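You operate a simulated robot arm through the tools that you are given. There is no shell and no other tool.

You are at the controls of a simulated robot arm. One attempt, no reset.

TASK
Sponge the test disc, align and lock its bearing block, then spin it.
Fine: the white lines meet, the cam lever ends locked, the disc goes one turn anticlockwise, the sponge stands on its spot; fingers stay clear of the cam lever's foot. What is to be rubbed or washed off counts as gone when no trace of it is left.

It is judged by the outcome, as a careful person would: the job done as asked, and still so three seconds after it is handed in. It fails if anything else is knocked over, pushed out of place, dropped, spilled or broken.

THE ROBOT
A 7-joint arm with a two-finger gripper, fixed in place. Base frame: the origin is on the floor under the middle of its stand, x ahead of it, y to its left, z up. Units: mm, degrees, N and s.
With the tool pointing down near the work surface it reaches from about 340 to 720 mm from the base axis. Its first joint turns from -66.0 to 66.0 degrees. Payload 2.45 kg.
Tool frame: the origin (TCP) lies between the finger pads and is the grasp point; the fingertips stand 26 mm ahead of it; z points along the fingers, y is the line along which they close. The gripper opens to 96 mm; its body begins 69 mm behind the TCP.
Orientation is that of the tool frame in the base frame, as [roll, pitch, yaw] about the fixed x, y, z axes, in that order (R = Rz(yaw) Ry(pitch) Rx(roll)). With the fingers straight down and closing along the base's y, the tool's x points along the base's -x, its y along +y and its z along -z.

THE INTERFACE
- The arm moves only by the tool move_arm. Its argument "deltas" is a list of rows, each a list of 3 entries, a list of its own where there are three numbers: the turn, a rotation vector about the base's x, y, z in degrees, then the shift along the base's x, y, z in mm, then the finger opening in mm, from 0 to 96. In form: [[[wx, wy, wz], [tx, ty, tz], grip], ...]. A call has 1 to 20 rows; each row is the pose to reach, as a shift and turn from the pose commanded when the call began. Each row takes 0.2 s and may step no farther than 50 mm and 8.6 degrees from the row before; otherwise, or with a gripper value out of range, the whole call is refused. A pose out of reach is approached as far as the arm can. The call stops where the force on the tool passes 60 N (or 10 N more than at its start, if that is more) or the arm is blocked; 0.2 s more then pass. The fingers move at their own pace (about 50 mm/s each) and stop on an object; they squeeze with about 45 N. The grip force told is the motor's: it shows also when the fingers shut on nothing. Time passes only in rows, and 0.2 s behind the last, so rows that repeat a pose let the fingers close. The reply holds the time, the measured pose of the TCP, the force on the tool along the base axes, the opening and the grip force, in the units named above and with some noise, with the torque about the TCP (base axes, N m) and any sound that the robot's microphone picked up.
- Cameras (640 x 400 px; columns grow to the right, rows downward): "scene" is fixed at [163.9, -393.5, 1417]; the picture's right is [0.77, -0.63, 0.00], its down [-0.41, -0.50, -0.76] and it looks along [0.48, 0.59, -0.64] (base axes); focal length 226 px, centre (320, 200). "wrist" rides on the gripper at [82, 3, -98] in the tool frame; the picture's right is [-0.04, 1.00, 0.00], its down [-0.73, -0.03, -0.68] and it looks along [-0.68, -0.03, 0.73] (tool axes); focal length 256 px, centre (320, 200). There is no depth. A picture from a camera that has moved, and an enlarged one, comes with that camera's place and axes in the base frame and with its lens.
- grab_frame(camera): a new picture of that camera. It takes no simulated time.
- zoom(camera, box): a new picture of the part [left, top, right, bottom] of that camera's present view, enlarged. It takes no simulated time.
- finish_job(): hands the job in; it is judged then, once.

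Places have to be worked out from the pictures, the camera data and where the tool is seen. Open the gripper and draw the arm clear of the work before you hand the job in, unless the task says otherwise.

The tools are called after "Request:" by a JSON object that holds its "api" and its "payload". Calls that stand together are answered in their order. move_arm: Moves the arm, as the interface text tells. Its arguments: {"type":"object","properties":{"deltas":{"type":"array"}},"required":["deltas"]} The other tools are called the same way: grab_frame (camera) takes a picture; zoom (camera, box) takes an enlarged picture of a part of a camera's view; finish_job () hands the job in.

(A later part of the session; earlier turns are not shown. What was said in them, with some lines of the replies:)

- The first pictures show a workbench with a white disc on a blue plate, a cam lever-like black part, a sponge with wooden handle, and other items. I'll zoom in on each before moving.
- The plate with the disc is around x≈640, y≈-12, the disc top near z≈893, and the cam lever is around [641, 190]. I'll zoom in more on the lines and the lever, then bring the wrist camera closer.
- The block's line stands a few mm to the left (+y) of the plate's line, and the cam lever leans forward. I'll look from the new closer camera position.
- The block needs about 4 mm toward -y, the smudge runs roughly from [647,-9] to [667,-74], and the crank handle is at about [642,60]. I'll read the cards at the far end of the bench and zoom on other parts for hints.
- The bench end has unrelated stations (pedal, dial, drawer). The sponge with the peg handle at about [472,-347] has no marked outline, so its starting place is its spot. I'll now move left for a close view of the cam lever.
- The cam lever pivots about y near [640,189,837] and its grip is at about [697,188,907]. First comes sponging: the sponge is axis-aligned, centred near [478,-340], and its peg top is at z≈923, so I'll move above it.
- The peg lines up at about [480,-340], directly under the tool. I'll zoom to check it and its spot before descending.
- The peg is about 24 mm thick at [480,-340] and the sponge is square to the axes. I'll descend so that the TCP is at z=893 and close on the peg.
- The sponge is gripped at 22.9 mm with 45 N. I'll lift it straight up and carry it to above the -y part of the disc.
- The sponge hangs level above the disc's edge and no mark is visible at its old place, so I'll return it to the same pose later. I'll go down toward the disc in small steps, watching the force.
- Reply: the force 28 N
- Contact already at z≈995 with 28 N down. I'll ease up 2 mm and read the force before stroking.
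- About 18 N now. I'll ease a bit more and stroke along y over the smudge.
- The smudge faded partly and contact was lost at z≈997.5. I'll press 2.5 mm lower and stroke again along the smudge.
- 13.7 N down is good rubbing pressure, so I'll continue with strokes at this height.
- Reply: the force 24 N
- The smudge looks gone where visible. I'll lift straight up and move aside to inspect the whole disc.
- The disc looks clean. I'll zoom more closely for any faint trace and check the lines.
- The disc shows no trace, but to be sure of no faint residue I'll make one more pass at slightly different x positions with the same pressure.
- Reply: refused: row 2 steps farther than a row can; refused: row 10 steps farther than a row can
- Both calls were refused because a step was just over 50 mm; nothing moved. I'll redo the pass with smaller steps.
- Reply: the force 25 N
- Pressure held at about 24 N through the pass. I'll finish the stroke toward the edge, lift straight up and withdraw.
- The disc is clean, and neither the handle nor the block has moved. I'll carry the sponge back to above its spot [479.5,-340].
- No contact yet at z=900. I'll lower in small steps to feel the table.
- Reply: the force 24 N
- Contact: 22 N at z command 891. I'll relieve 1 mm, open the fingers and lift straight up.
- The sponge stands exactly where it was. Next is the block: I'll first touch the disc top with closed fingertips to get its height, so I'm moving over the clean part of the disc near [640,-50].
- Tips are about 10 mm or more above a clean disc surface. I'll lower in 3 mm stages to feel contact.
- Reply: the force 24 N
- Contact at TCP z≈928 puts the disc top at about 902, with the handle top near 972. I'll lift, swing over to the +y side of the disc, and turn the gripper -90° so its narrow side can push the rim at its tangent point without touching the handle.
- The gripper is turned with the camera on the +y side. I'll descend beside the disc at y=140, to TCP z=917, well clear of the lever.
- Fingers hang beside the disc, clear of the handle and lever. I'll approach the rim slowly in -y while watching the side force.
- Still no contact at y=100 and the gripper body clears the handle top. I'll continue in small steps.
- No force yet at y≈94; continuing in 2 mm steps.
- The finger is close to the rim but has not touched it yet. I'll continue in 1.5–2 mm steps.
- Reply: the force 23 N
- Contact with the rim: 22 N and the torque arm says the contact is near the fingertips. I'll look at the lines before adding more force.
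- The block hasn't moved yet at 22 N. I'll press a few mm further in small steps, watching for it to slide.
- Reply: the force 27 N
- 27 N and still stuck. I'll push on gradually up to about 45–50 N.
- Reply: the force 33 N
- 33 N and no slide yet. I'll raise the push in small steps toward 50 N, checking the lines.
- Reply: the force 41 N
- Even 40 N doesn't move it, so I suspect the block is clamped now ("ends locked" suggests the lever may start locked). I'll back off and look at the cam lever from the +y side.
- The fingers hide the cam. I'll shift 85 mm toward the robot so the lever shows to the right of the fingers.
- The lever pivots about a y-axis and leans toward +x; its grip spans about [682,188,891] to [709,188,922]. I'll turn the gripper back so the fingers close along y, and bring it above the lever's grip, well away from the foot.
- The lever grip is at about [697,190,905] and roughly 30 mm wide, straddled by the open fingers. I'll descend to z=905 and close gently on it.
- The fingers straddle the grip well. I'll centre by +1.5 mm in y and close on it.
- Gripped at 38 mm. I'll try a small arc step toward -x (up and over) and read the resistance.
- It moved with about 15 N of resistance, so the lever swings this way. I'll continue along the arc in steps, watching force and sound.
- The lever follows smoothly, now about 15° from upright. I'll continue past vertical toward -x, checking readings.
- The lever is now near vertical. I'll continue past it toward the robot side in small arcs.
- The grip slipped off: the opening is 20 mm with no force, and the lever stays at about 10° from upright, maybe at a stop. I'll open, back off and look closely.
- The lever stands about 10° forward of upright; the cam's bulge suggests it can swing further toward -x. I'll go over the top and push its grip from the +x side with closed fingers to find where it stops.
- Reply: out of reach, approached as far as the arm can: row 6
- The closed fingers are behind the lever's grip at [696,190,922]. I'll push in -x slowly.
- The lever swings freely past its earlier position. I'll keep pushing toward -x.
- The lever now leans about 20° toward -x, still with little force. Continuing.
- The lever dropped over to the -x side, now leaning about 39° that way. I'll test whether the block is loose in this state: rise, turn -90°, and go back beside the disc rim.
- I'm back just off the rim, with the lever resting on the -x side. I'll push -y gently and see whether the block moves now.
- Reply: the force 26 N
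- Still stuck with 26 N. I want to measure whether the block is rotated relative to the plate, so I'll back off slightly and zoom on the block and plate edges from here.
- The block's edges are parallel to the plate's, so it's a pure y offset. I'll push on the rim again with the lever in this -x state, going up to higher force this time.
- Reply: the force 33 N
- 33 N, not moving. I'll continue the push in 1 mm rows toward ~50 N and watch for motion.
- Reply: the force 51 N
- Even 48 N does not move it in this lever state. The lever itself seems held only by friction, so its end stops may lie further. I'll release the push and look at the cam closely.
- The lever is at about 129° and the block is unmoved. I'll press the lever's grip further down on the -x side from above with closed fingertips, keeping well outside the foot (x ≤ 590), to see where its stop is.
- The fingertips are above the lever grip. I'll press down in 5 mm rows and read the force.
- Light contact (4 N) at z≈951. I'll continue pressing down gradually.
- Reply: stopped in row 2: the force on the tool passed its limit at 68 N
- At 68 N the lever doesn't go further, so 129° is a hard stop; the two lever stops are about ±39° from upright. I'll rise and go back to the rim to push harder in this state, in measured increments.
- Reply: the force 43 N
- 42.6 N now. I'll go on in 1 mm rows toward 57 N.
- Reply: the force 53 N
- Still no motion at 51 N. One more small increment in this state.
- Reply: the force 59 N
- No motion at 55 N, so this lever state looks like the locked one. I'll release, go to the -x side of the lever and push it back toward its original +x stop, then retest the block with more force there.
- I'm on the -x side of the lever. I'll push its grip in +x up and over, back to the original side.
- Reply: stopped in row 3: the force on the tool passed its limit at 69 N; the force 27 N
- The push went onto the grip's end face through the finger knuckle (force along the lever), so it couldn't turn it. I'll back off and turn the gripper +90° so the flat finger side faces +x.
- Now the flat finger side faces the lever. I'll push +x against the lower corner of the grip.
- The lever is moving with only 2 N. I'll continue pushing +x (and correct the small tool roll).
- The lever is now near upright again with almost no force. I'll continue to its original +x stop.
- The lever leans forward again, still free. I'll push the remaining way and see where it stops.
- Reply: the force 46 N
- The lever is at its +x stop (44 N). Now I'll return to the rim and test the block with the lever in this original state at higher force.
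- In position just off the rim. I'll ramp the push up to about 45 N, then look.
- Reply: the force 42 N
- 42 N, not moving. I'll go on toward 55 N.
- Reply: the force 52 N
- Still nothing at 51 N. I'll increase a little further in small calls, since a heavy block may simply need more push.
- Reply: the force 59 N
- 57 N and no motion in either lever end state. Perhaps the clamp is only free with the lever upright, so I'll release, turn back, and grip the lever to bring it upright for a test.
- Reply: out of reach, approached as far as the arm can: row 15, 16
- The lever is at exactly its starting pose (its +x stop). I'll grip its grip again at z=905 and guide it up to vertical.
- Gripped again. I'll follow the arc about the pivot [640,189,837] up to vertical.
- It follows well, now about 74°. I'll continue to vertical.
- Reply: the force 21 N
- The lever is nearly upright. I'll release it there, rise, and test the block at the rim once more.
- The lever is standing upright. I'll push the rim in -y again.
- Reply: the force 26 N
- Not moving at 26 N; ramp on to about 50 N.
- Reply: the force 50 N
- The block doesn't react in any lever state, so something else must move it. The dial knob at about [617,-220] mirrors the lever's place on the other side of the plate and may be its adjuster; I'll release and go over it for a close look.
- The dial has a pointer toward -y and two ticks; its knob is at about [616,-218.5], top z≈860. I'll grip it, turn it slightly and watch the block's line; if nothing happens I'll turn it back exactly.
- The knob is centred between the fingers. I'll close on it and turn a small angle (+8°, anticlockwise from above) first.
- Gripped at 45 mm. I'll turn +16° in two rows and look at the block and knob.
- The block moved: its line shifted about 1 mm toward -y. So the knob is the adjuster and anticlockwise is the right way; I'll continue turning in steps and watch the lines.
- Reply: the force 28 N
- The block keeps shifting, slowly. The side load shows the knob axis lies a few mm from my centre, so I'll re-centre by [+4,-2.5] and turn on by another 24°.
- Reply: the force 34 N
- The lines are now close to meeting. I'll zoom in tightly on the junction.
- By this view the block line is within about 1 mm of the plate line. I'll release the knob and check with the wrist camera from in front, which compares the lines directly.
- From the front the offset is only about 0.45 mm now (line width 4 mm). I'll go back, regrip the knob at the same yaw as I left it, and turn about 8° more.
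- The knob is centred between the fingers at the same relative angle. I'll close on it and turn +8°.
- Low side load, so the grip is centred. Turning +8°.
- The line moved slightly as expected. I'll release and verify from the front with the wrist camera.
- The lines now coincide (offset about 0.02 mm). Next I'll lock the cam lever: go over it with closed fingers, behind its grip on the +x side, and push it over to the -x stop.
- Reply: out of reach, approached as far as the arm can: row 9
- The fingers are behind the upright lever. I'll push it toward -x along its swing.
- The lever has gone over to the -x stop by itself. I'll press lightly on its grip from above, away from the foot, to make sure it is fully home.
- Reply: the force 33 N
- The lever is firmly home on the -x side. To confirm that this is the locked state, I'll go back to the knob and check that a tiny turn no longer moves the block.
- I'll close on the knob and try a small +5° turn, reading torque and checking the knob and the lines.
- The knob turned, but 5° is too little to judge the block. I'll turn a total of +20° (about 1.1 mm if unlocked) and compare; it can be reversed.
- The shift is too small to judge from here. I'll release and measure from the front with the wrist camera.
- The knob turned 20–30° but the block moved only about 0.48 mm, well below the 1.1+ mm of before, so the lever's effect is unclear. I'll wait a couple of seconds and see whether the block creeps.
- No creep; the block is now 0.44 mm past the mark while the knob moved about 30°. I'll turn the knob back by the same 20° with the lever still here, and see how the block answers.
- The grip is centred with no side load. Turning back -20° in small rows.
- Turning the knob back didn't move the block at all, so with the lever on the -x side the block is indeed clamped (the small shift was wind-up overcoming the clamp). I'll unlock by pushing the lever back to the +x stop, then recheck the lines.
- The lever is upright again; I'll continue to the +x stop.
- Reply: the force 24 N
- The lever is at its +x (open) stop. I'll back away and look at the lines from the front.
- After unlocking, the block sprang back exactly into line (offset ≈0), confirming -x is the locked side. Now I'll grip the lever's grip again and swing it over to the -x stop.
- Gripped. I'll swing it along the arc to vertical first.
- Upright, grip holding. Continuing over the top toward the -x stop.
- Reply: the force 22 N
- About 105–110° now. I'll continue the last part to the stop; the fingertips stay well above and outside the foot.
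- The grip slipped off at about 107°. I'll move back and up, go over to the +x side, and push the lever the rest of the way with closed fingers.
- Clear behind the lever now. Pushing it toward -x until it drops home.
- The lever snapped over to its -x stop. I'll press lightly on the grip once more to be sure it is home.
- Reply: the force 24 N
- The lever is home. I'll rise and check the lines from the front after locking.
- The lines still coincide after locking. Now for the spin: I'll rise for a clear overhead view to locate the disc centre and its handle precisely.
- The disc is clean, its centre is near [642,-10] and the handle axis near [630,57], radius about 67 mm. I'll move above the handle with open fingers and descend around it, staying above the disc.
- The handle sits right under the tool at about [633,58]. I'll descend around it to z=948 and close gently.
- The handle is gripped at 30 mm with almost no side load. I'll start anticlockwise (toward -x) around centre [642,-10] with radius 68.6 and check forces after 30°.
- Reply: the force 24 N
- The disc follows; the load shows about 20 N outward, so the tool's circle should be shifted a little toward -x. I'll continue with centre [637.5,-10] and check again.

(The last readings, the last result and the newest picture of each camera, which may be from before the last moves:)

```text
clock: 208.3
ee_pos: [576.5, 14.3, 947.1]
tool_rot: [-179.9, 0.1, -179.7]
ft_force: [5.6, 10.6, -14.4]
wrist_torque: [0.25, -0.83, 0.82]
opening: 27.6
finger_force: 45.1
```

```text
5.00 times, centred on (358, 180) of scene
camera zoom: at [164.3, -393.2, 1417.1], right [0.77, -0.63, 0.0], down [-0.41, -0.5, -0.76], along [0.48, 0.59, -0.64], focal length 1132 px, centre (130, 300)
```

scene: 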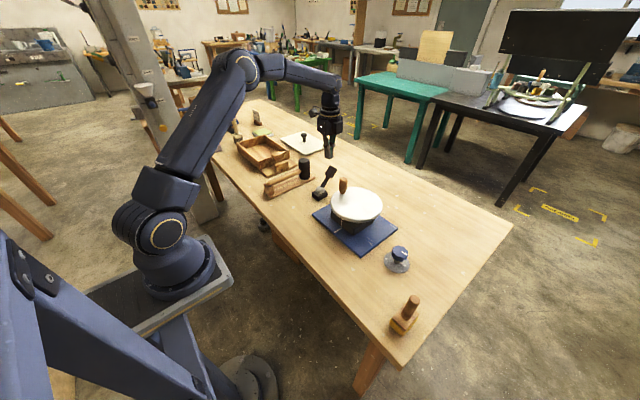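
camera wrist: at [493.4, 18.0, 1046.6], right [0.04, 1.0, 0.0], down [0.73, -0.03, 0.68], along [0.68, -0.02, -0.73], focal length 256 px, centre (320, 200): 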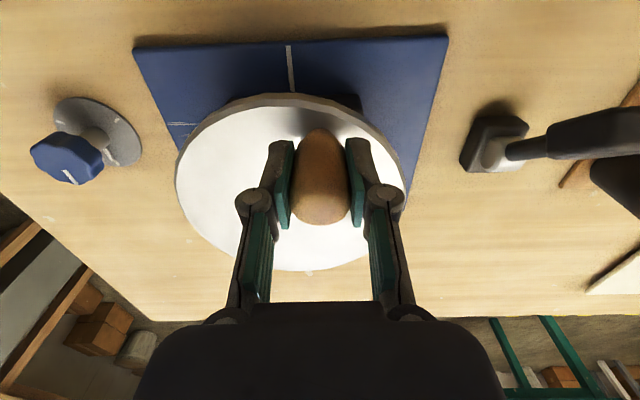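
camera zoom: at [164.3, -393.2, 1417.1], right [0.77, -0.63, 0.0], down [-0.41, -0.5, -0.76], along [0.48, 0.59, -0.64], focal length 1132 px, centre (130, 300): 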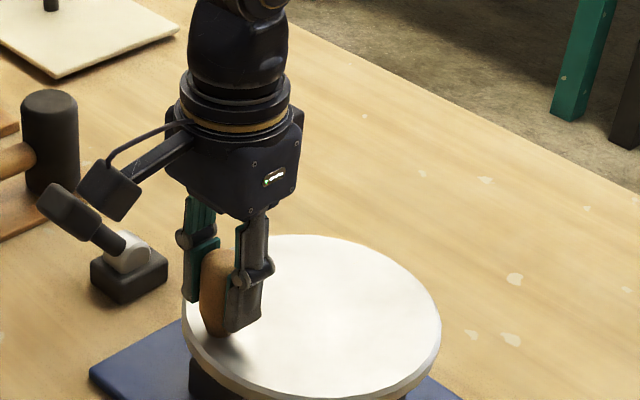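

The disc is following with about 12 N of drag. I want to check how well the handle is centred in the pads before going on.

Request:
{"api": "zoom", "payload": {"camera": "wrist", "box": [230, 80, 410, 260]}}

Request:
{"api": "zoom", "payload": {"camera": "scene", "box": [325, 165, 373, 205]}}

```text
2.22 times, centred on (320, 170) of wrist
camera zoom: at [493.4, 18.0, 1046.6], right [0.04, 1.0, 0.0], down [0.73, -0.03, 0.68], along [0.68, -0.02, -0.73], focal length 569 px, centre (320, 267)
```

zoom: 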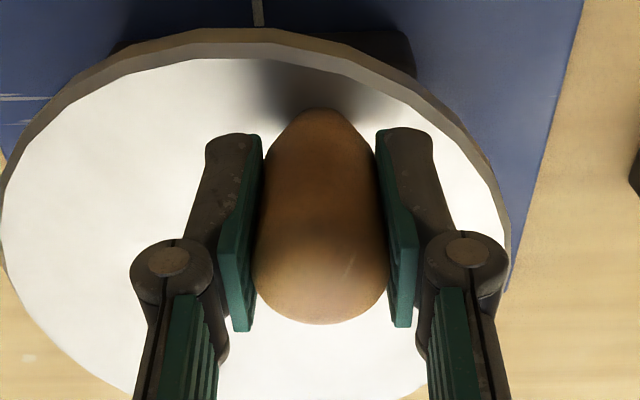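

```text
10.00 times, centred on (349, 185) of scene
camera zoom: at [164.3, -393.2, 1417.1], right [0.77, -0.63, 0.0], down [-0.41, -0.5, -0.76], along [0.48, 0.59, -0.64], focal length 2265 px, centre (30, 350)
```

zoom: 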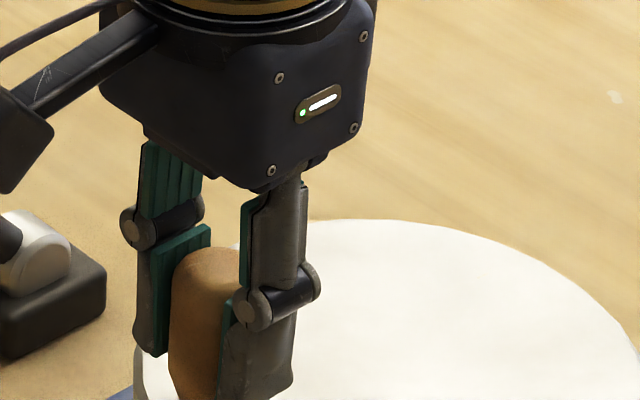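

The handle is well inside the pads. A refit gives centre about [640,-9.5] and radius 69, so I'll continue anticlockwise by another 60°.

Request:
{"api": "move_arm", "payload": {"deltas": [[[0, 0, 0], [0, -6.2, 0], 20], [[0, 0, 0], [-1.4, -13.3, 0], 20], [[0, 0, 0], [-2.1, -20.5, 0], 20], [[0, 0, 0], [-1.9, -27.7, 0], 20], [[0, 0, 0], [-1.1, -34.9, 0], 20], [[0, 0, 0], [0.6, -41.9, 0], 20], [[0, 0, 0], [2.9, -48.7, 0], 20], [[0, 0, 0], [6, -55.3, 0], 20], [[0, 0, 0], [9.7, -61.5, 0], 20], [[0, 0, 0], [14, -67.3, 0], 20], [[0, 0, 0], [14, -67.3, 0], 20]]}}

Request:
{"api": "grab_frame", "payload": {"camera": "wrist"}}

Request:
{"api": "zoom", "payload": {"camera": "scene", "box": [310, 150, 422, 240]}}

```text
clock: 210.7
ee_pos: [588.8, -53.0, 947.9]
tool_rot: [-179.8, -0.1, -179.8]
ft_force: [-2.1, 1.8, -1.2]
wrist_torque: [0.0, -0.57, 0.19]
opening: 29.7
finger_force: 43.8
```

```text
taken
camera wrist: at [506.9, -50.1, 1047.1], right [0.04, 1.0, 0.0], down [0.73, -0.03, 0.68], along [0.68, -0.03, -0.73], focal length 256 px, centre (320, 200)
```

wrist: 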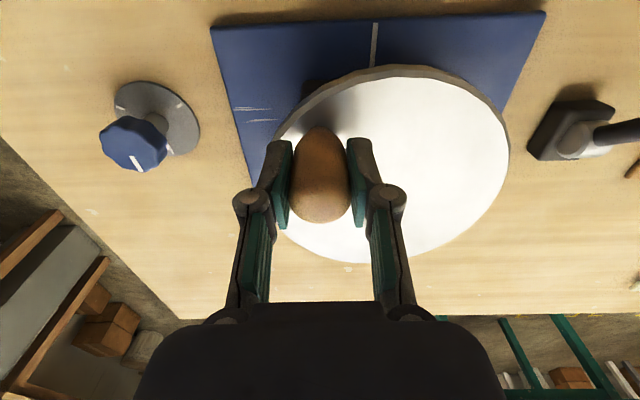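

```text
4.44 times, centred on (366, 195) of scene
camera zoom: at [163.9, -393.5, 1417.0], right [0.77, -0.63, 0.0], down [-0.41, -0.5, -0.76], along [0.48, 0.59, -0.64], focal length 1007 px, centre (116, 222)
```

zoom: 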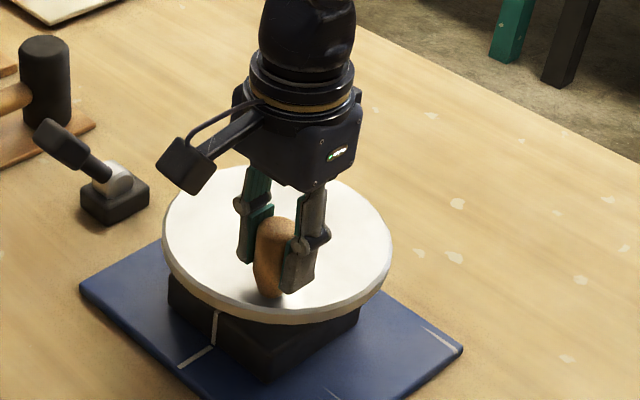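

Forces are now nearly zero, so the circle fits well. Continuing another 72° anticlockwise.

Request:
{"api": "move_arm", "payload": {"deltas": [[[0, 0, 0], [5, -5.2, 0], 20], [[0, 0, 0], [10.4, -10, 0], 20], [[0, 0, 0], [16.3, -14.1, 0], 20], [[0, 0, 0], [22.65, -17.6, 0], 20], [[0, 0, 0], [29.3, -20.4, 0], 20], [[0, 0, 0], [36.2, -22.55, 0], 20], [[0, 0, 0], [43.3, -23.9, 0], 20], [[0, 0, 0], [50.5, -24.6, 0], 20], [[0, 0, 0], [57.7, -24.4, 0], 20], [[0, 0, 0], [64.9, -23.55, 0], 20], [[0, 0, 0], [71.9, -21.9, 0], 20], [[0, 0, 0], [78.7, -19.6, 0], 20], [[0, 0, 0], [78.7, -19.6, 0], 20]]}}

Request:
{"api": "grab_frame", "payload": {"camera": "wrist"}}

Request:
{"api": "zoom", "payload": {"camera": "scene", "box": [310, 150, 422, 240]}}

```text
clock: 213.5
ee_pos: [668.0, -75.1, 947.8]
tool_rot: [-180.0, 0.0, -179.9]
ft_force: [3.0, -4.6, -4.9]
wrist_torque: [-0.1, -0.09, -0.08]
opening: 28.3
finger_force: 44.7
```

```text
taken
camera wrist: at [586.0, -70.9, 1047.0], right [0.04, 1.0, 0.0], down [0.73, -0.03, 0.68], along [0.68, -0.03, -0.73], focal length 256 px, centre (320, 200)
```

wrist: 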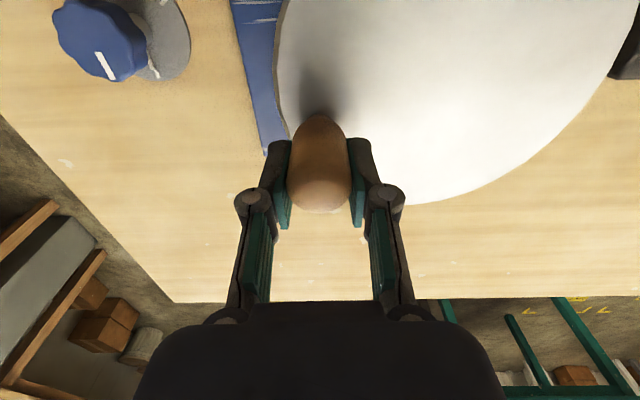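

```text
4.44 times, centred on (366, 195) of scene
camera zoom: at [164.1, -393.7, 1417.0], right [0.77, -0.63, 0.0], down [-0.41, -0.5, -0.76], along [0.48, 0.59, -0.64], focal length 1007 px, centre (116, 222)
```

zoom: 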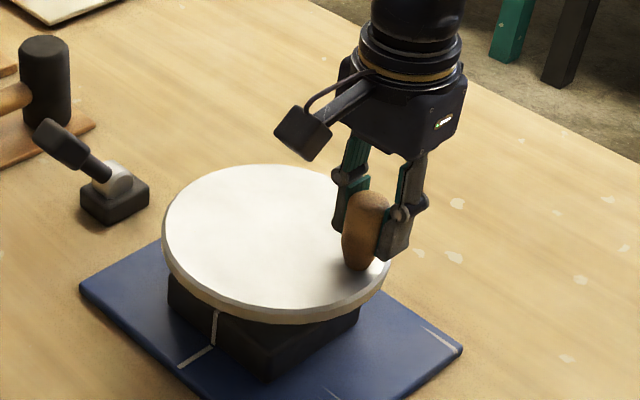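

Over half a turn done; the handle lags about 6 mm in the pads toward -x, still well held. I'll continue to about 340° with the tool's circle shifted a little to +x.

Request:
{"api": "move_arm", "payload": {"deltas": [[[0, 0, 0], [7.4, 1.5, 0], 20], [[0, 0, 0], [10.6, 3.1, 0], 20], [[0, 0, 0], [16.8, 6.8, 0], 20], [[0, 0, 0], [22.55, 11.1, 0], 20], [[0, 0, 0], [27.8, 16.1, 0], 20], [[0, 0, 0], [32.6, 21.5, 0], 20], [[0, 0, 0], [36.7, 27.4, 0], 20], [[0, 0, 0], [40.2, 33.75, 0], 20], [[0, 0, 0], [43, 40.4, 0], 20], [[0, 0, 0], [43, 40.4, 0], 20]]}}

Request:
{"api": "grab_frame", "payload": {"camera": "wrist"}}

Request:
{"api": "zoom", "payload": {"camera": "scene", "box": [310, 150, 422, 240]}}

```text
clock: 215.7
ee_pos: [714.7, -38.6, 947.6]
tool_rot: [-179.3, 0.8, -180.0]
ft_force: [39.1, -31.3, -8.2]
wrist_torque: [-0.33, -0.74, 1.17]
opening: 39.8
finger_force: 14.4
```

```text
taken
camera wrist: at [631.0, -33.5, 1046.4], right [0.04, 1.0, -0.01], down [0.72, -0.02, 0.69], along [0.69, -0.03, -0.72], focal length 256 px, centre (320, 200)
```

wrist: 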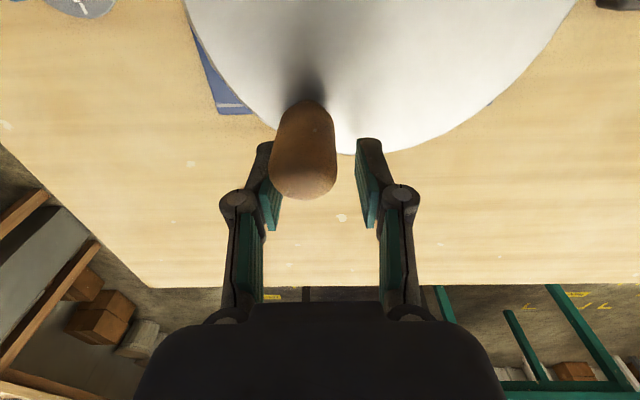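

```text
4.44 times, centred on (366, 195) of scene
camera zoom: at [165.1, -394.4, 1416.6], right [0.77, -0.63, 0.0], down [-0.41, -0.5, -0.76], along [0.48, 0.59, -0.64], focal length 1007 px, centre (116, 222)
```

zoom: 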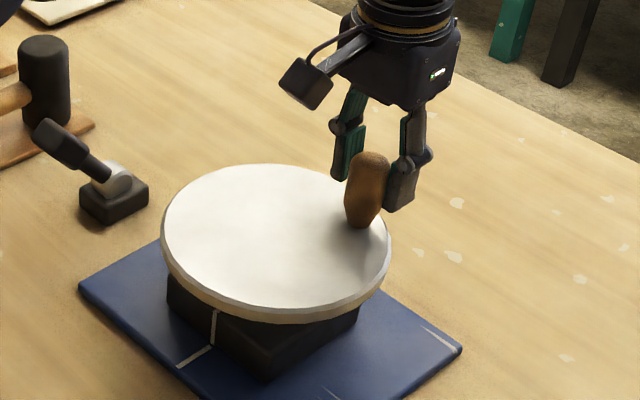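

The handle has slid to the edge of the pads (opening 40 mm, 39 N). I'll stop, open the fingers to free it, and re-centre before going on.

Request:
{"api": "move_arm", "payload": {"deltas": [[[0, 0, 0], [0, 0, 0], 60], [[0, 0, 0], [0, 0, 0], 96], [[0, 0, 0], [0, 0, 0], 96]]}}

Request:
{"api": "grab_frame", "payload": {"camera": "wrist"}}

Request:
{"api": "zoom", "payload": {"camera": "scene", "box": [310, 150, 422, 240]}}

```text
clock: 216.5
ee_pos: [709.6, -31.6, 947.4]
tool_rot: [179.9, -0.2, -179.8]
ft_force: [-0.3, -0.2, 0.3]
wrist_torque: [0.02, 0.02, 0.04]
opening: 96.0
finger_force: 0.2
```

```text
taken
camera wrist: at [628.0, -28.5, 1047.2], right [0.04, 1.0, 0.0], down [0.74, -0.03, 0.68], along [0.68, -0.02, -0.74], focal length 256 px, centre (320, 200)
```

wrist: 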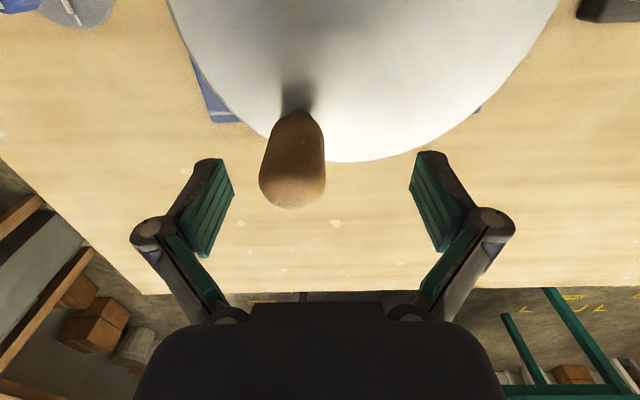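

```text
4.44 times, centred on (366, 195) of scene
camera zoom: at [163.9, -393.5, 1417.0], right [0.77, -0.63, 0.0], down [-0.41, -0.5, -0.76], along [0.48, 0.59, -0.64], focal length 1007 px, centre (116, 222)
```

zoom: 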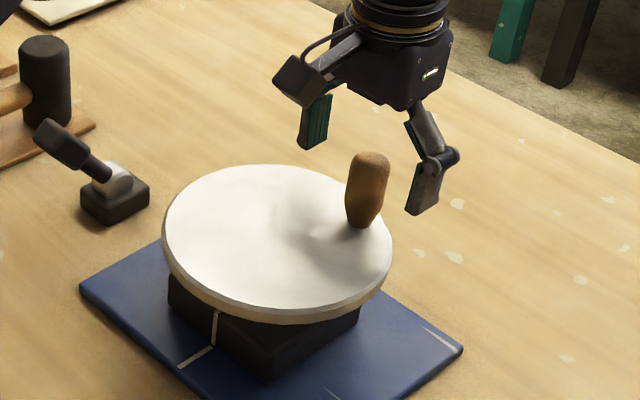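

The handle is now at about [698,-42] (around 331°, i.e. roughly 230° turned). I'll re-centre the open fingers on it and take a look.

Request:
{"api": "move_arm", "payload": {"deltas": [[[0, 0, 0], [-6, -5, 0], 96], [[0, 0, 0], [-11, -9, 0], 96], [[0, 0, 0], [-11, -9, 0], 96]]}}

Request:
{"api": "zoom", "payload": {"camera": "wrist", "box": [230, 60, 410, 240]}}

```text
clock: 217.3
ee_pos: [698.3, -42.0, 949.0]
tool_rot: [-179.9, -0.1, -179.9]
ft_force: [0.5, 0.4, 0.8]
wrist_torque: [-0.01, 0.02, -0.02]
opening: 96.0
finger_force: 0.0
```

```text
2.22 times, centred on (320, 150) of wrist
camera zoom: at [616.9, -38.3, 1047.4], right [0.04, 1.0, 0.0], down [0.73, -0.03, 0.68], along [0.68, -0.03, -0.74], focal length 569 px, centre (320, 311)
```

zoom: 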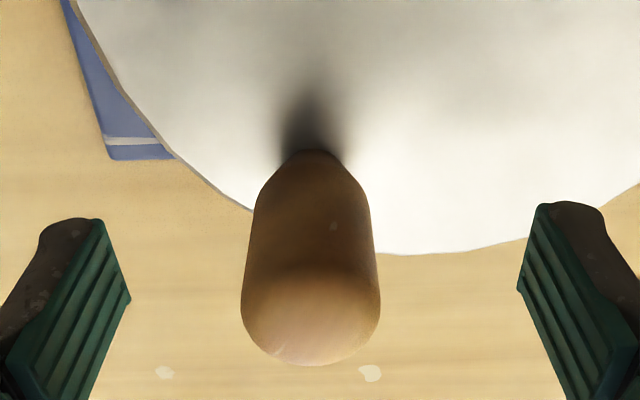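

The handle is well centred now, with about -2 mm to correct. I'll close on it and continue anticlockwise.

Request:
{"api": "move_arm", "payload": {"deltas": [[[0, 0, 0], [-2, -1.5, 0], 96], [[0, 0, 0], [-2, -1.5, 0], 70], [[0, 0, 0], [-2, -1.5, 0], 50], [[0, 0, 0], [-2, -1.5, 0], 20], [[0, 0, 0], [-2, -1.5, 0], 20], [[0, 0, 0], [-2, -1.5, 0], 20], [[0, 0, 0], [-2, -1.5, 0], 20]]}}

```text
clock: 218.9
ee_pos: [697.5, -44.7, 949.2]
tool_rot: [179.9, -0.1, -179.8]
ft_force: [2.4, -0.7, 0.3]
wrist_torque: [-0.02, 0.07, -0.06]
opening: 28.7
finger_force: 45.1
```

Gripped again with no load. Continuing anticlockwise through the far side in 6° rows, then checking.

Request:
{"api": "move_arm", "payload": {"deltas": [[[0, 0, 0], [3, 2, 0], 20], [[0, 0, 0], [5.2, 6, 0], 20], [[0, 0, 0], [7.8, 12.8, 0], 20], [[0, 0, 0], [9.7, 19.8, 0], 20], [[0, 0, 0], [10.8, 26.9, 0], 20], [[0, 0, 0], [11.2, 34.1, 0], 20], [[0, 0, 0], [10.8, 41.3, 0], 20], [[0, 0, 0], [10.8, 41.3, 0], 20]]}}

Request:
{"api": "zoom", "payload": {"camera": "wrist", "box": [230, 60, 410, 240]}}

Request:
{"api": "zoom", "payload": {"camera": "scene", "box": [310, 150, 422, 240]}}

```text
clock: 220.7
ee_pos: [708.3, -2.8, 947.6]
tool_rot: [-179.9, -0.1, -179.8]
ft_force: [1.3, -5.2, -1.0]
wrist_torque: [-0.14, -0.22, 0.34]
opening: 29.3
finger_force: 44.8
```

```text
2.22 times, centred on (320, 150) of wrist
camera zoom: at [626.3, 1.5, 1047.2], right [0.04, 1.0, 0.0], down [0.73, -0.03, 0.68], along [0.68, -0.03, -0.73], focal length 569 px, centre (320, 311)
```

zoom: 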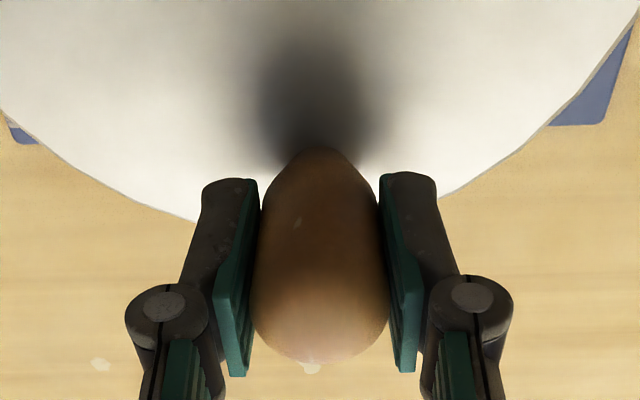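

```text
4.44 times, centred on (366, 195) of scene
camera zoom: at [164.0, -393.6, 1417.0], right [0.77, -0.63, 0.0], down [-0.41, -0.5, -0.76], along [0.48, 0.59, -0.64], focal length 1007 px, centre (116, 222)
```

zoom: 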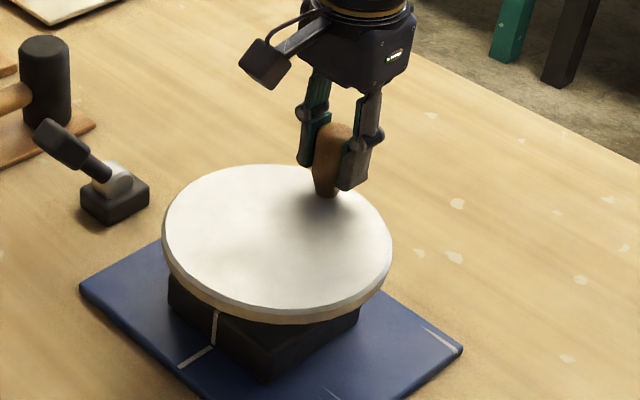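

Smooth, low force, handle centred. Continuing to about 66°.

Request:
{"api": "move_arm", "payload": {"deltas": [[[0, 0, 0], [-1.1, 7.1, 0], 20], [[0, 0, 0], [-3, 14.1, 0], 20], [[0, 0, 0], [-5.6, 20.9, 0], 20], [[0, 0, 0], [-8.85, 27.3, 0], 20], [[0, 0, 0], [-12.8, 33.4, 0], 20], [[0, 0, 0], [-17.3, 39, 0], 20], [[0, 0, 0], [-22.4, 44.1, 0], 20], [[0, 0, 0], [-28, 48.6, 0], 20], [[0, 0, 0], [-34.1, 52.6, 0], 20], [[0, 0, 0], [-40.5, 55.8, 0], 20], [[0, 0, 0], [-40.5, 55.8, 0], 20]]}}

Request:
{"api": "zoom", "payload": {"camera": "wrist", "box": [230, 60, 410, 240]}}

Request:
{"api": "zoom", "payload": {"camera": "scene", "box": [310, 150, 422, 240]}}

```text
clock: 223.1
ee_pos: [669.3, 53.6, 948.0]
tool_rot: [179.9, 0.1, -179.8]
ft_force: [10.8, -3.2, -4.7]
wrist_torque: [-0.08, -1.16, 0.83]
opening: 27.8
finger_force: 44.8
```

```text
2.22 times, centred on (320, 150) of wrist
camera zoom: at [586.9, 57.2, 1046.8], right [0.04, 1.0, 0.0], down [0.73, -0.03, 0.68], along [0.68, -0.03, -0.73], focal length 569 px, centre (320, 311)
```

zoom: 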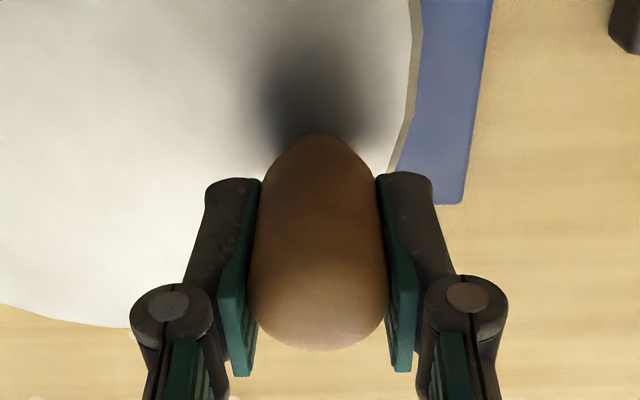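

```text
4.44 times, centred on (366, 195) of scene
camera zoom: at [164.3, -393.6, 1416.9], right [0.77, -0.63, 0.0], down [-0.41, -0.5, -0.76], along [0.48, 0.59, -0.64], focal length 1007 px, centre (116, 222)
```

zoom: 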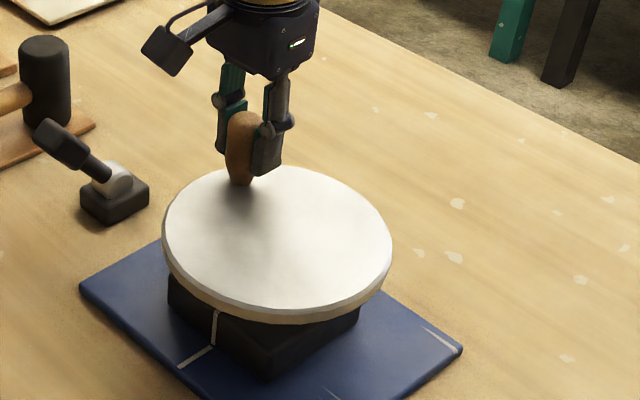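

About 335° done: the handle is at roughly 68° and it started at about 96°. I'll continue toward the start angle and check.

Request:
{"api": "move_arm", "payload": {"deltas": [[[0, 0, 0], [-5.2, 2.8, 0], 20], [[0, 0, 0], [-12.2, 4.5, 0], 20], [[0, 0, 0], [-19.3, 5.3, 0], 20], [[0, 0, 0], [-26.5, 5.5, 0], 20], [[0, 0, 0], [-26.5, 5.5, 0], 20]]}}

Request:
{"api": "zoom", "payload": {"camera": "wrist", "box": [230, 60, 410, 240]}}

Request:
{"api": "zoom", "payload": {"camera": "scene", "box": [310, 140, 406, 220]}}

```text
clock: 224.3
ee_pos: [641.6, 57.5, 948.3]
tool_rot: [-180.0, -0.2, -179.9]
ft_force: [5.7, -8.4, 1.9]
wrist_torque: [-0.2, -0.31, 0.36]
opening: 29.7
finger_force: 44.9
```

```text
2.22 times, centred on (320, 150) of wrist
camera zoom: at [559.2, 61.9, 1047.3], right [0.04, 1.0, 0.0], down [0.74, -0.03, 0.68], along [0.68, -0.03, -0.74], focal length 569 px, centre (320, 311)
```

zoom: 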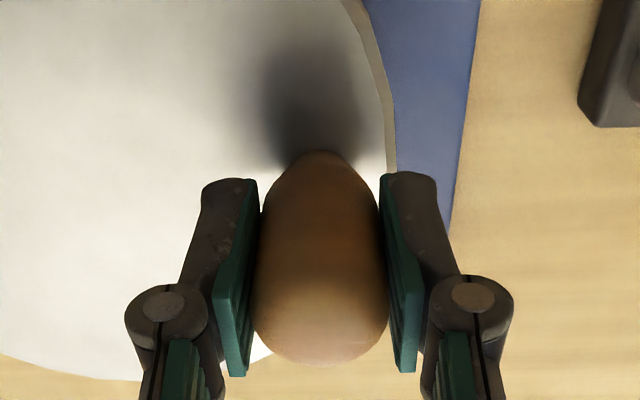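

```text
5.00 times, centred on (358, 180) of scene
camera zoom: at [164.0, -393.7, 1416.9], right [0.77, -0.63, 0.0], down [-0.41, -0.5, -0.76], along [0.48, 0.59, -0.64], focal length 1132 px, centre (130, 300)
```

zoom: 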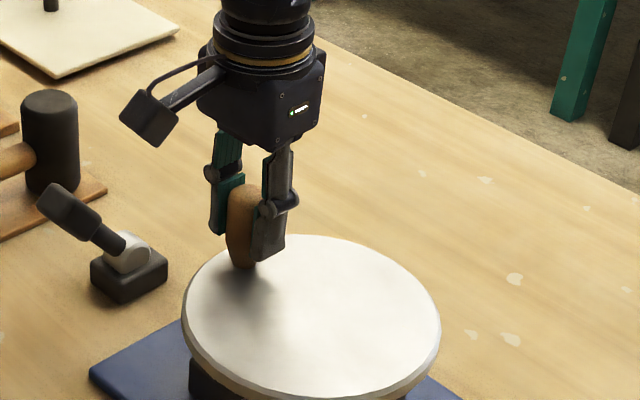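

The handle is at about 88.5°, needing roughly 8 mm more to complete the turn. I'll move the last bit.

Request:
{"api": "move_arm", "payload": {"deltas": [[[0, 0, 0], [-3.5, -0.7, 0], 20], [[0, 0, 0], [-7, -1, 0], 20], [[0, 0, 0], [-10, -1.3, 0], 20], [[0, 0, 0], [-10, -1.3, 0], 20]]}}

Request:
{"api": "zoom", "payload": {"camera": "wrist", "box": [230, 60, 410, 240]}}

Request:
{"api": "zoom", "payload": {"camera": "scene", "box": [310, 140, 406, 220]}}

```text
clock: 225.3
ee_pos: [630.9, 57.2, 949.1]
tool_rot: [-179.9, -0.1, -179.8]
ft_force: [4.4, -6.1, 2.1]
wrist_torque: [-0.14, -0.04, 0.25]
opening: 29.5
finger_force: 44.3
```

```text
2.22 times, centred on (320, 150) of wrist
camera zoom: at [549.5, 61.5, 1047.2], right [0.04, 1.0, 0.0], down [0.73, -0.03, 0.68], along [0.68, -0.03, -0.74], focal length 569 px, centre (320, 311)
```

zoom: 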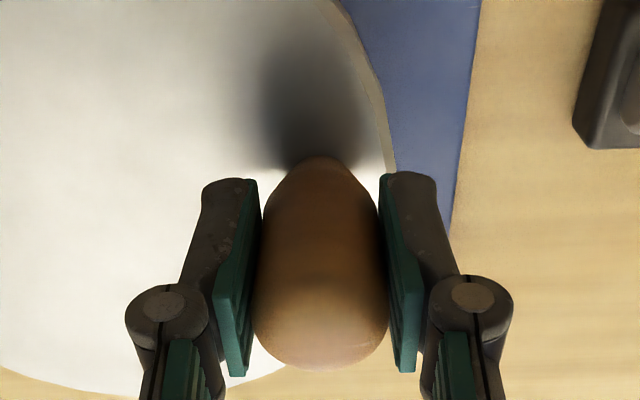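

```text
5.00 times, centred on (358, 180) of scene
camera zoom: at [164.0, -393.7, 1417.0], right [0.77, -0.63, 0.0], down [-0.41, -0.5, -0.76], along [0.48, 0.59, -0.64], focal length 1132 px, centre (130, 300)
```

zoom: 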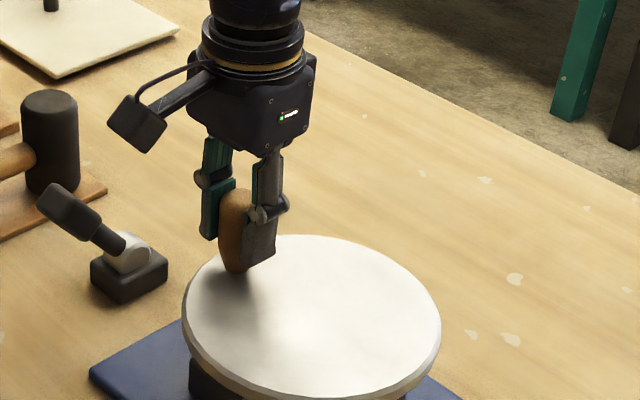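

The handle is back at its pre-spin place, one full turn. I'll relax the small side load, open, lift clear, and compare with the earlier picture.

Request:
{"api": "move_arm", "payload": {"deltas": [[[0, 0, 0], [0, -1.2, 0], 20], [[0, 0, 0], [0, -1.2, 0], 40], [[0, 0, 0], [0, -1.2, 0], 70], [[0, 0, 0], [0, -1.2, 0], 96], [[0, 0, 0], [0, -1.2, 0], 96], [[0, 0, 0], [0, -1.2, 45], 96], [[0, 0, 0], [0, -1.2, 92], 96], [[0, 0, 0], [0, -1.2, 92], 96]]}}

Request:
{"api": "zoom", "payload": {"camera": "scene", "box": [310, 140, 406, 220]}}

Request:
{"api": "zoom", "payload": {"camera": "scene", "box": [332, 216, 352, 232]}}

Request:
{"api": "grab_frame", "payload": {"camera": "wrist"}}

```text
clock: 227.1
ee_pos: [631.4, 56.4, 1041.0]
tool_rot: [180.0, 0.0, -179.8]
ft_force: [-0.2, 0.0, 0.8]
wrist_torque: [0.0, 0.01, -0.01]
opening: 95.9
finger_force: 0.1
```

```text
5.00 times, centred on (358, 180) of scene
camera zoom: at [163.9, -393.5, 1417.0], right [0.77, -0.63, 0.0], down [-0.41, -0.5, -0.76], along [0.48, 0.59, -0.64], focal length 1132 px, centre (130, 300)
```

zoom: 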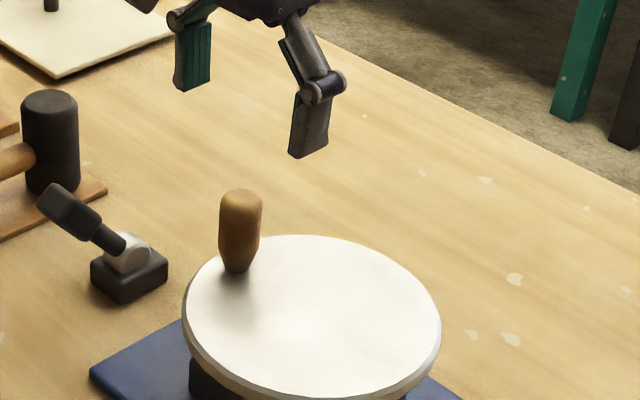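

```text
16.00 times, centred on (342, 224) of scene
camera zoom: at [163.9, -393.5, 1417.0], right [0.77, -0.63, 0.0], down [-0.41, -0.5, -0.76], along [0.48, 0.59, -0.64], focal length 3624 px, centre (-32, -184)
```

zoom: 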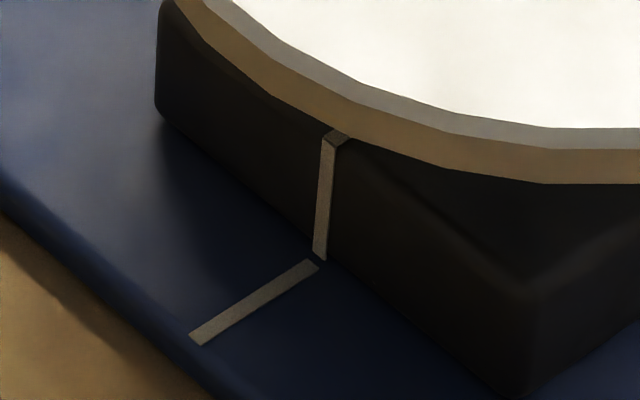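

```text
taken
camera wrist: at [549.2, 60.9, 1138.9], right [0.04, 1.0, 0.0], down [0.74, -0.03, 0.68], along [0.68, -0.03, -0.74], focal length 256 px, centre (320, 200)
```

wrist: 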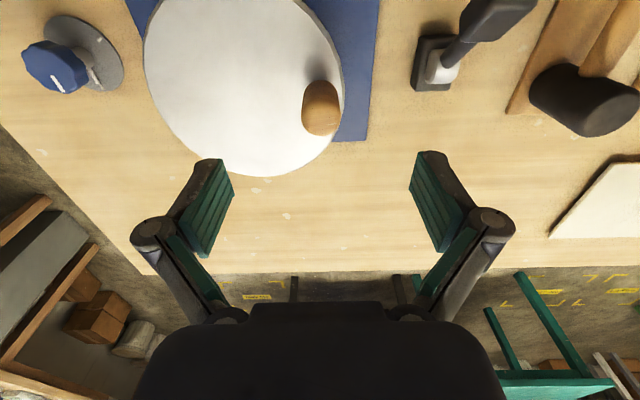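

The handle is back within about 1° of where it was before the spin, and the lines look unchanged. I'll move to the front view for a final check of the lines.

Request:
{"api": "move_arm", "payload": {"deltas": [[[0, 0, 0], [-45, -15, 0], 96], [[0, 0, 0], [-90, -30, 0], 96], [[0, 0, 0], [-130, -45, -10], 96], [[0, 0, 0], [-165, -60, -35], 96], [[0, 0, 0], [-189.6, -68, -76], 96], [[0, 0, 0], [-189.6, -68, -76], 96]]}}

Request:
{"api": "zoom", "payload": {"camera": "wrist", "box": [304, 182, 344, 207]}}

Request:
{"api": "grab_frame", "payload": {"camera": "wrist"}}

```text
clock: 228.5
ee_pos: [440.9, -9.3, 963.1]
tool_rot: [180.0, -0.1, -179.8]
ft_force: [-0.4, -0.3, 0.5]
wrist_torque: [0.05, 0.01, -0.02]
opening: 96.1
finger_force: 0.1
```

```text
16.00 times, centred on (324, 194) of wrist
camera zoom: at [359.0, -6.4, 1061.5], right [0.04, 1.0, 0.0], down [0.73, -0.03, 0.68], along [0.68, -0.03, -0.73], focal length 4096 px, centre (256, 288)
```

zoom: 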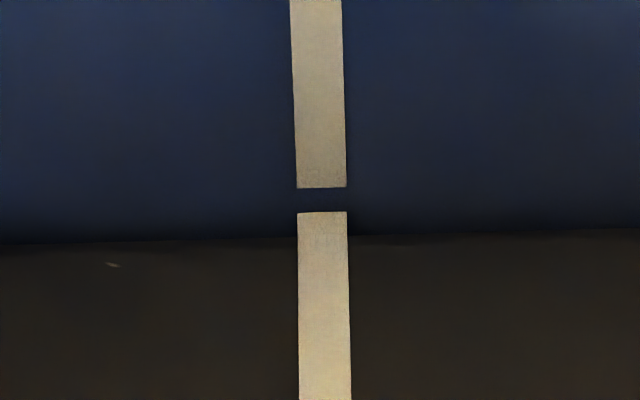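

```text
taken
camera wrist: at [359.0, -6.4, 1061.5], right [0.04, 1.0, 0.0], down [0.73, -0.03, 0.68], along [0.68, -0.03, -0.73], focal length 256 px, centre (320, 200)
```

wrist: 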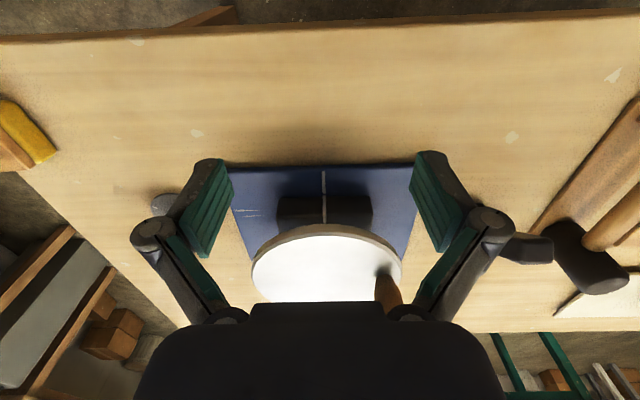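

The lines still coincide after the spin. I'll withdraw the arm to its starting position and take final pictures.

Request:
{"api": "move_arm", "payload": {"deltas": [[[0, 0, 0], [0, 0, 45], 96], [[0, 0, 0], [-10, 12, 90], 96], [[0, 0, 0], [-20, 25, 130], 96], [[0, 0, 0], [-35, 45, 170], 96], [[0, 0, 0], [-50, 65, 205], 96], [[0, 0, 0], [-65, 85, 240], 96], [[0, 0, 0], [-82, 102, 275], 96], [[0, 0, 0], [-98, 119, 304], 96], [[0, 0, 0], [-98, 119, 304], 96]]}}

Request:
{"api": "grab_frame", "payload": {"camera": "scene"}}

Request:
{"api": "zoom", "payload": {"camera": "scene", "box": [290, 150, 450, 250]}}

Request:
{"api": "zoom", "payload": {"camera": "scene", "box": [340, 230, 500, 350]}}

Request:
{"api": "zoom", "payload": {"camera": "scene", "box": [180, 90, 340, 200]}}

Request:
{"api": "zoom", "payload": {"camera": "wrist", "box": [170, 110, 410, 230]}}

```text
clock: 230.5
ee_pos: [342.8, 107.6, 1269.0]
tool_rot: [180.0, -0.1, -179.8]
ft_force: [-1.0, 0.6, 0.4]
wrist_torque: [0.03, -0.02, -0.01]
opening: 96.1
finger_force: 0.1
```

```text
taken
```

scene: 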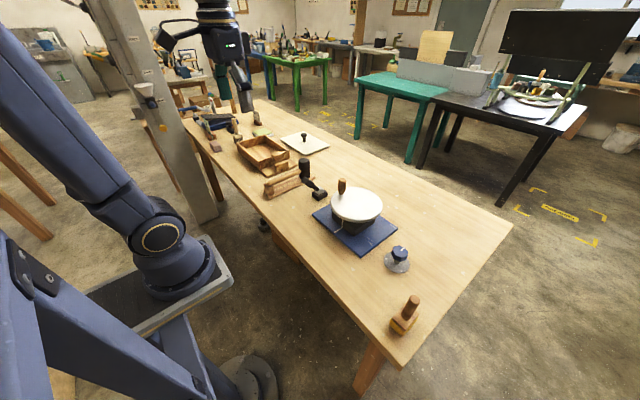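

```text
4.00 times, centred on (370, 200) of scene
camera zoom: at [163.9, -393.5, 1417.0], right [0.77, -0.63, 0.0], down [-0.41, -0.5, -0.76], along [0.48, 0.59, -0.64], focal length 906 px, centre (120, 200)
```

zoom: 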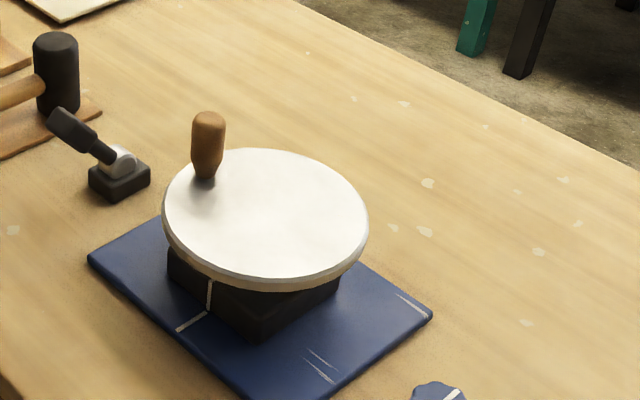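

```text
3.33 times, centred on (420, 290) of scene
camera zoom: at [163.9, -393.5, 1417.0], right [0.77, -0.63, 0.0], down [-0.41, -0.5, -0.76], along [0.48, 0.59, -0.64], focal length 755 px, centre (-13, -100)
```

zoom: 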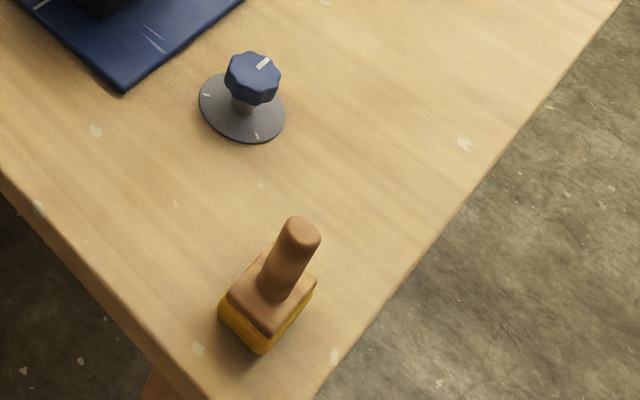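

```text
3.64 times, centred on (260, 145) of scene
camera zoom: at [163.9, -393.5, 1417.0], right [0.77, -0.63, 0.0], down [-0.41, -0.5, -0.76], along [0.48, 0.59, -0.64], focal length 824 px, centre (538, 400)
```

zoom: 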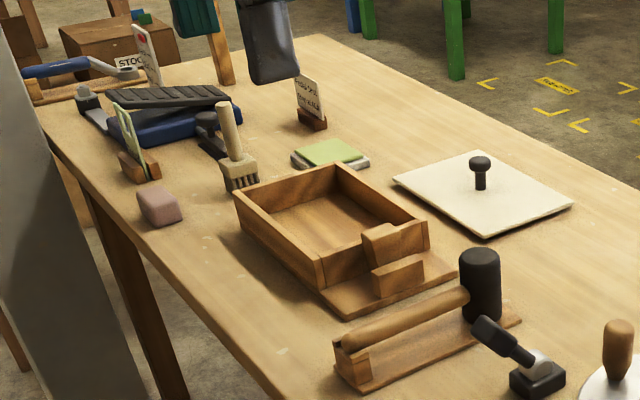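

```text
2.67 times, centred on (290, 170) of wrist
camera zoom: at [261.4, 112.5, 1367.5], right [0.04, 1.0, 0.0], down [0.73, -0.03, 0.68], along [0.68, -0.03, -0.74], focal length 683 px, centre (400, 280)
```

zoom: 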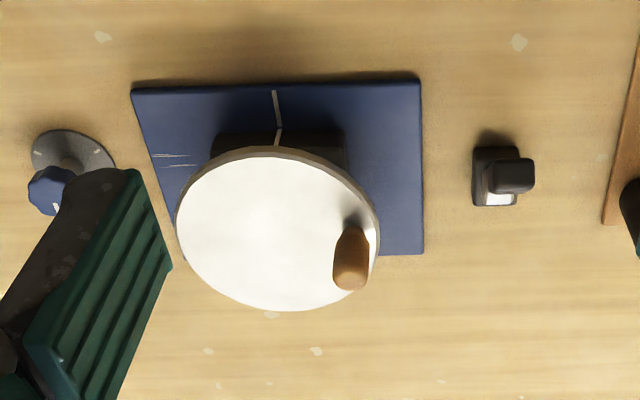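

Final pictures: the disc is clean, the white lines meet, the lever is locked at its -x stop, the handle is back after one anticlockwise turn, and the sponge is on its spot. Everything else is unmoved and the arm is clear, so I'm handing in.

Request:
{"api": "finish_job", "payload": {}}

```text
The job is handed in.
```

The job is handed in: the disc is sponged clean, its bearing block is aligned and locked, and the disc has made one full turn anticlockwise. I don't have the judge's verdict.

- **Disc:** no smudge showed in the close-up views after the sponging or in the final pictures.
- **White lines:** they meet, with no measurable offset, and I checked them again after locking and after the spin. The block would not move by pushing; it is set by the blue dial knob, so that knob now points in a different direction than at the start.
- **Cam lever:** it is home against the stop on the robot's side. I take that as locked because turning the knob back did not move the block there, and the block only moved once I opened the lever again. The fingers stayed clear of the lever's foot.
- **Spin:** the handle slid in the grip once, around two-thirds of the way, so I re-gripped it and finished the turn. It ended within about 1° of where the turn began. Earlier test pushes on the rim had already turned the disc a few degrees anticlockwise.
- **Sponge and bench:** the sponge stands where it started, everything else on the bench looks unmoved, and the arm is back at its starting position with the gripper open.

While working out how the block moves, I pushed the disc rim with up to about 58 N and briefly pressed the lever to about 69 N. Neither moved or damaged anything I could see.
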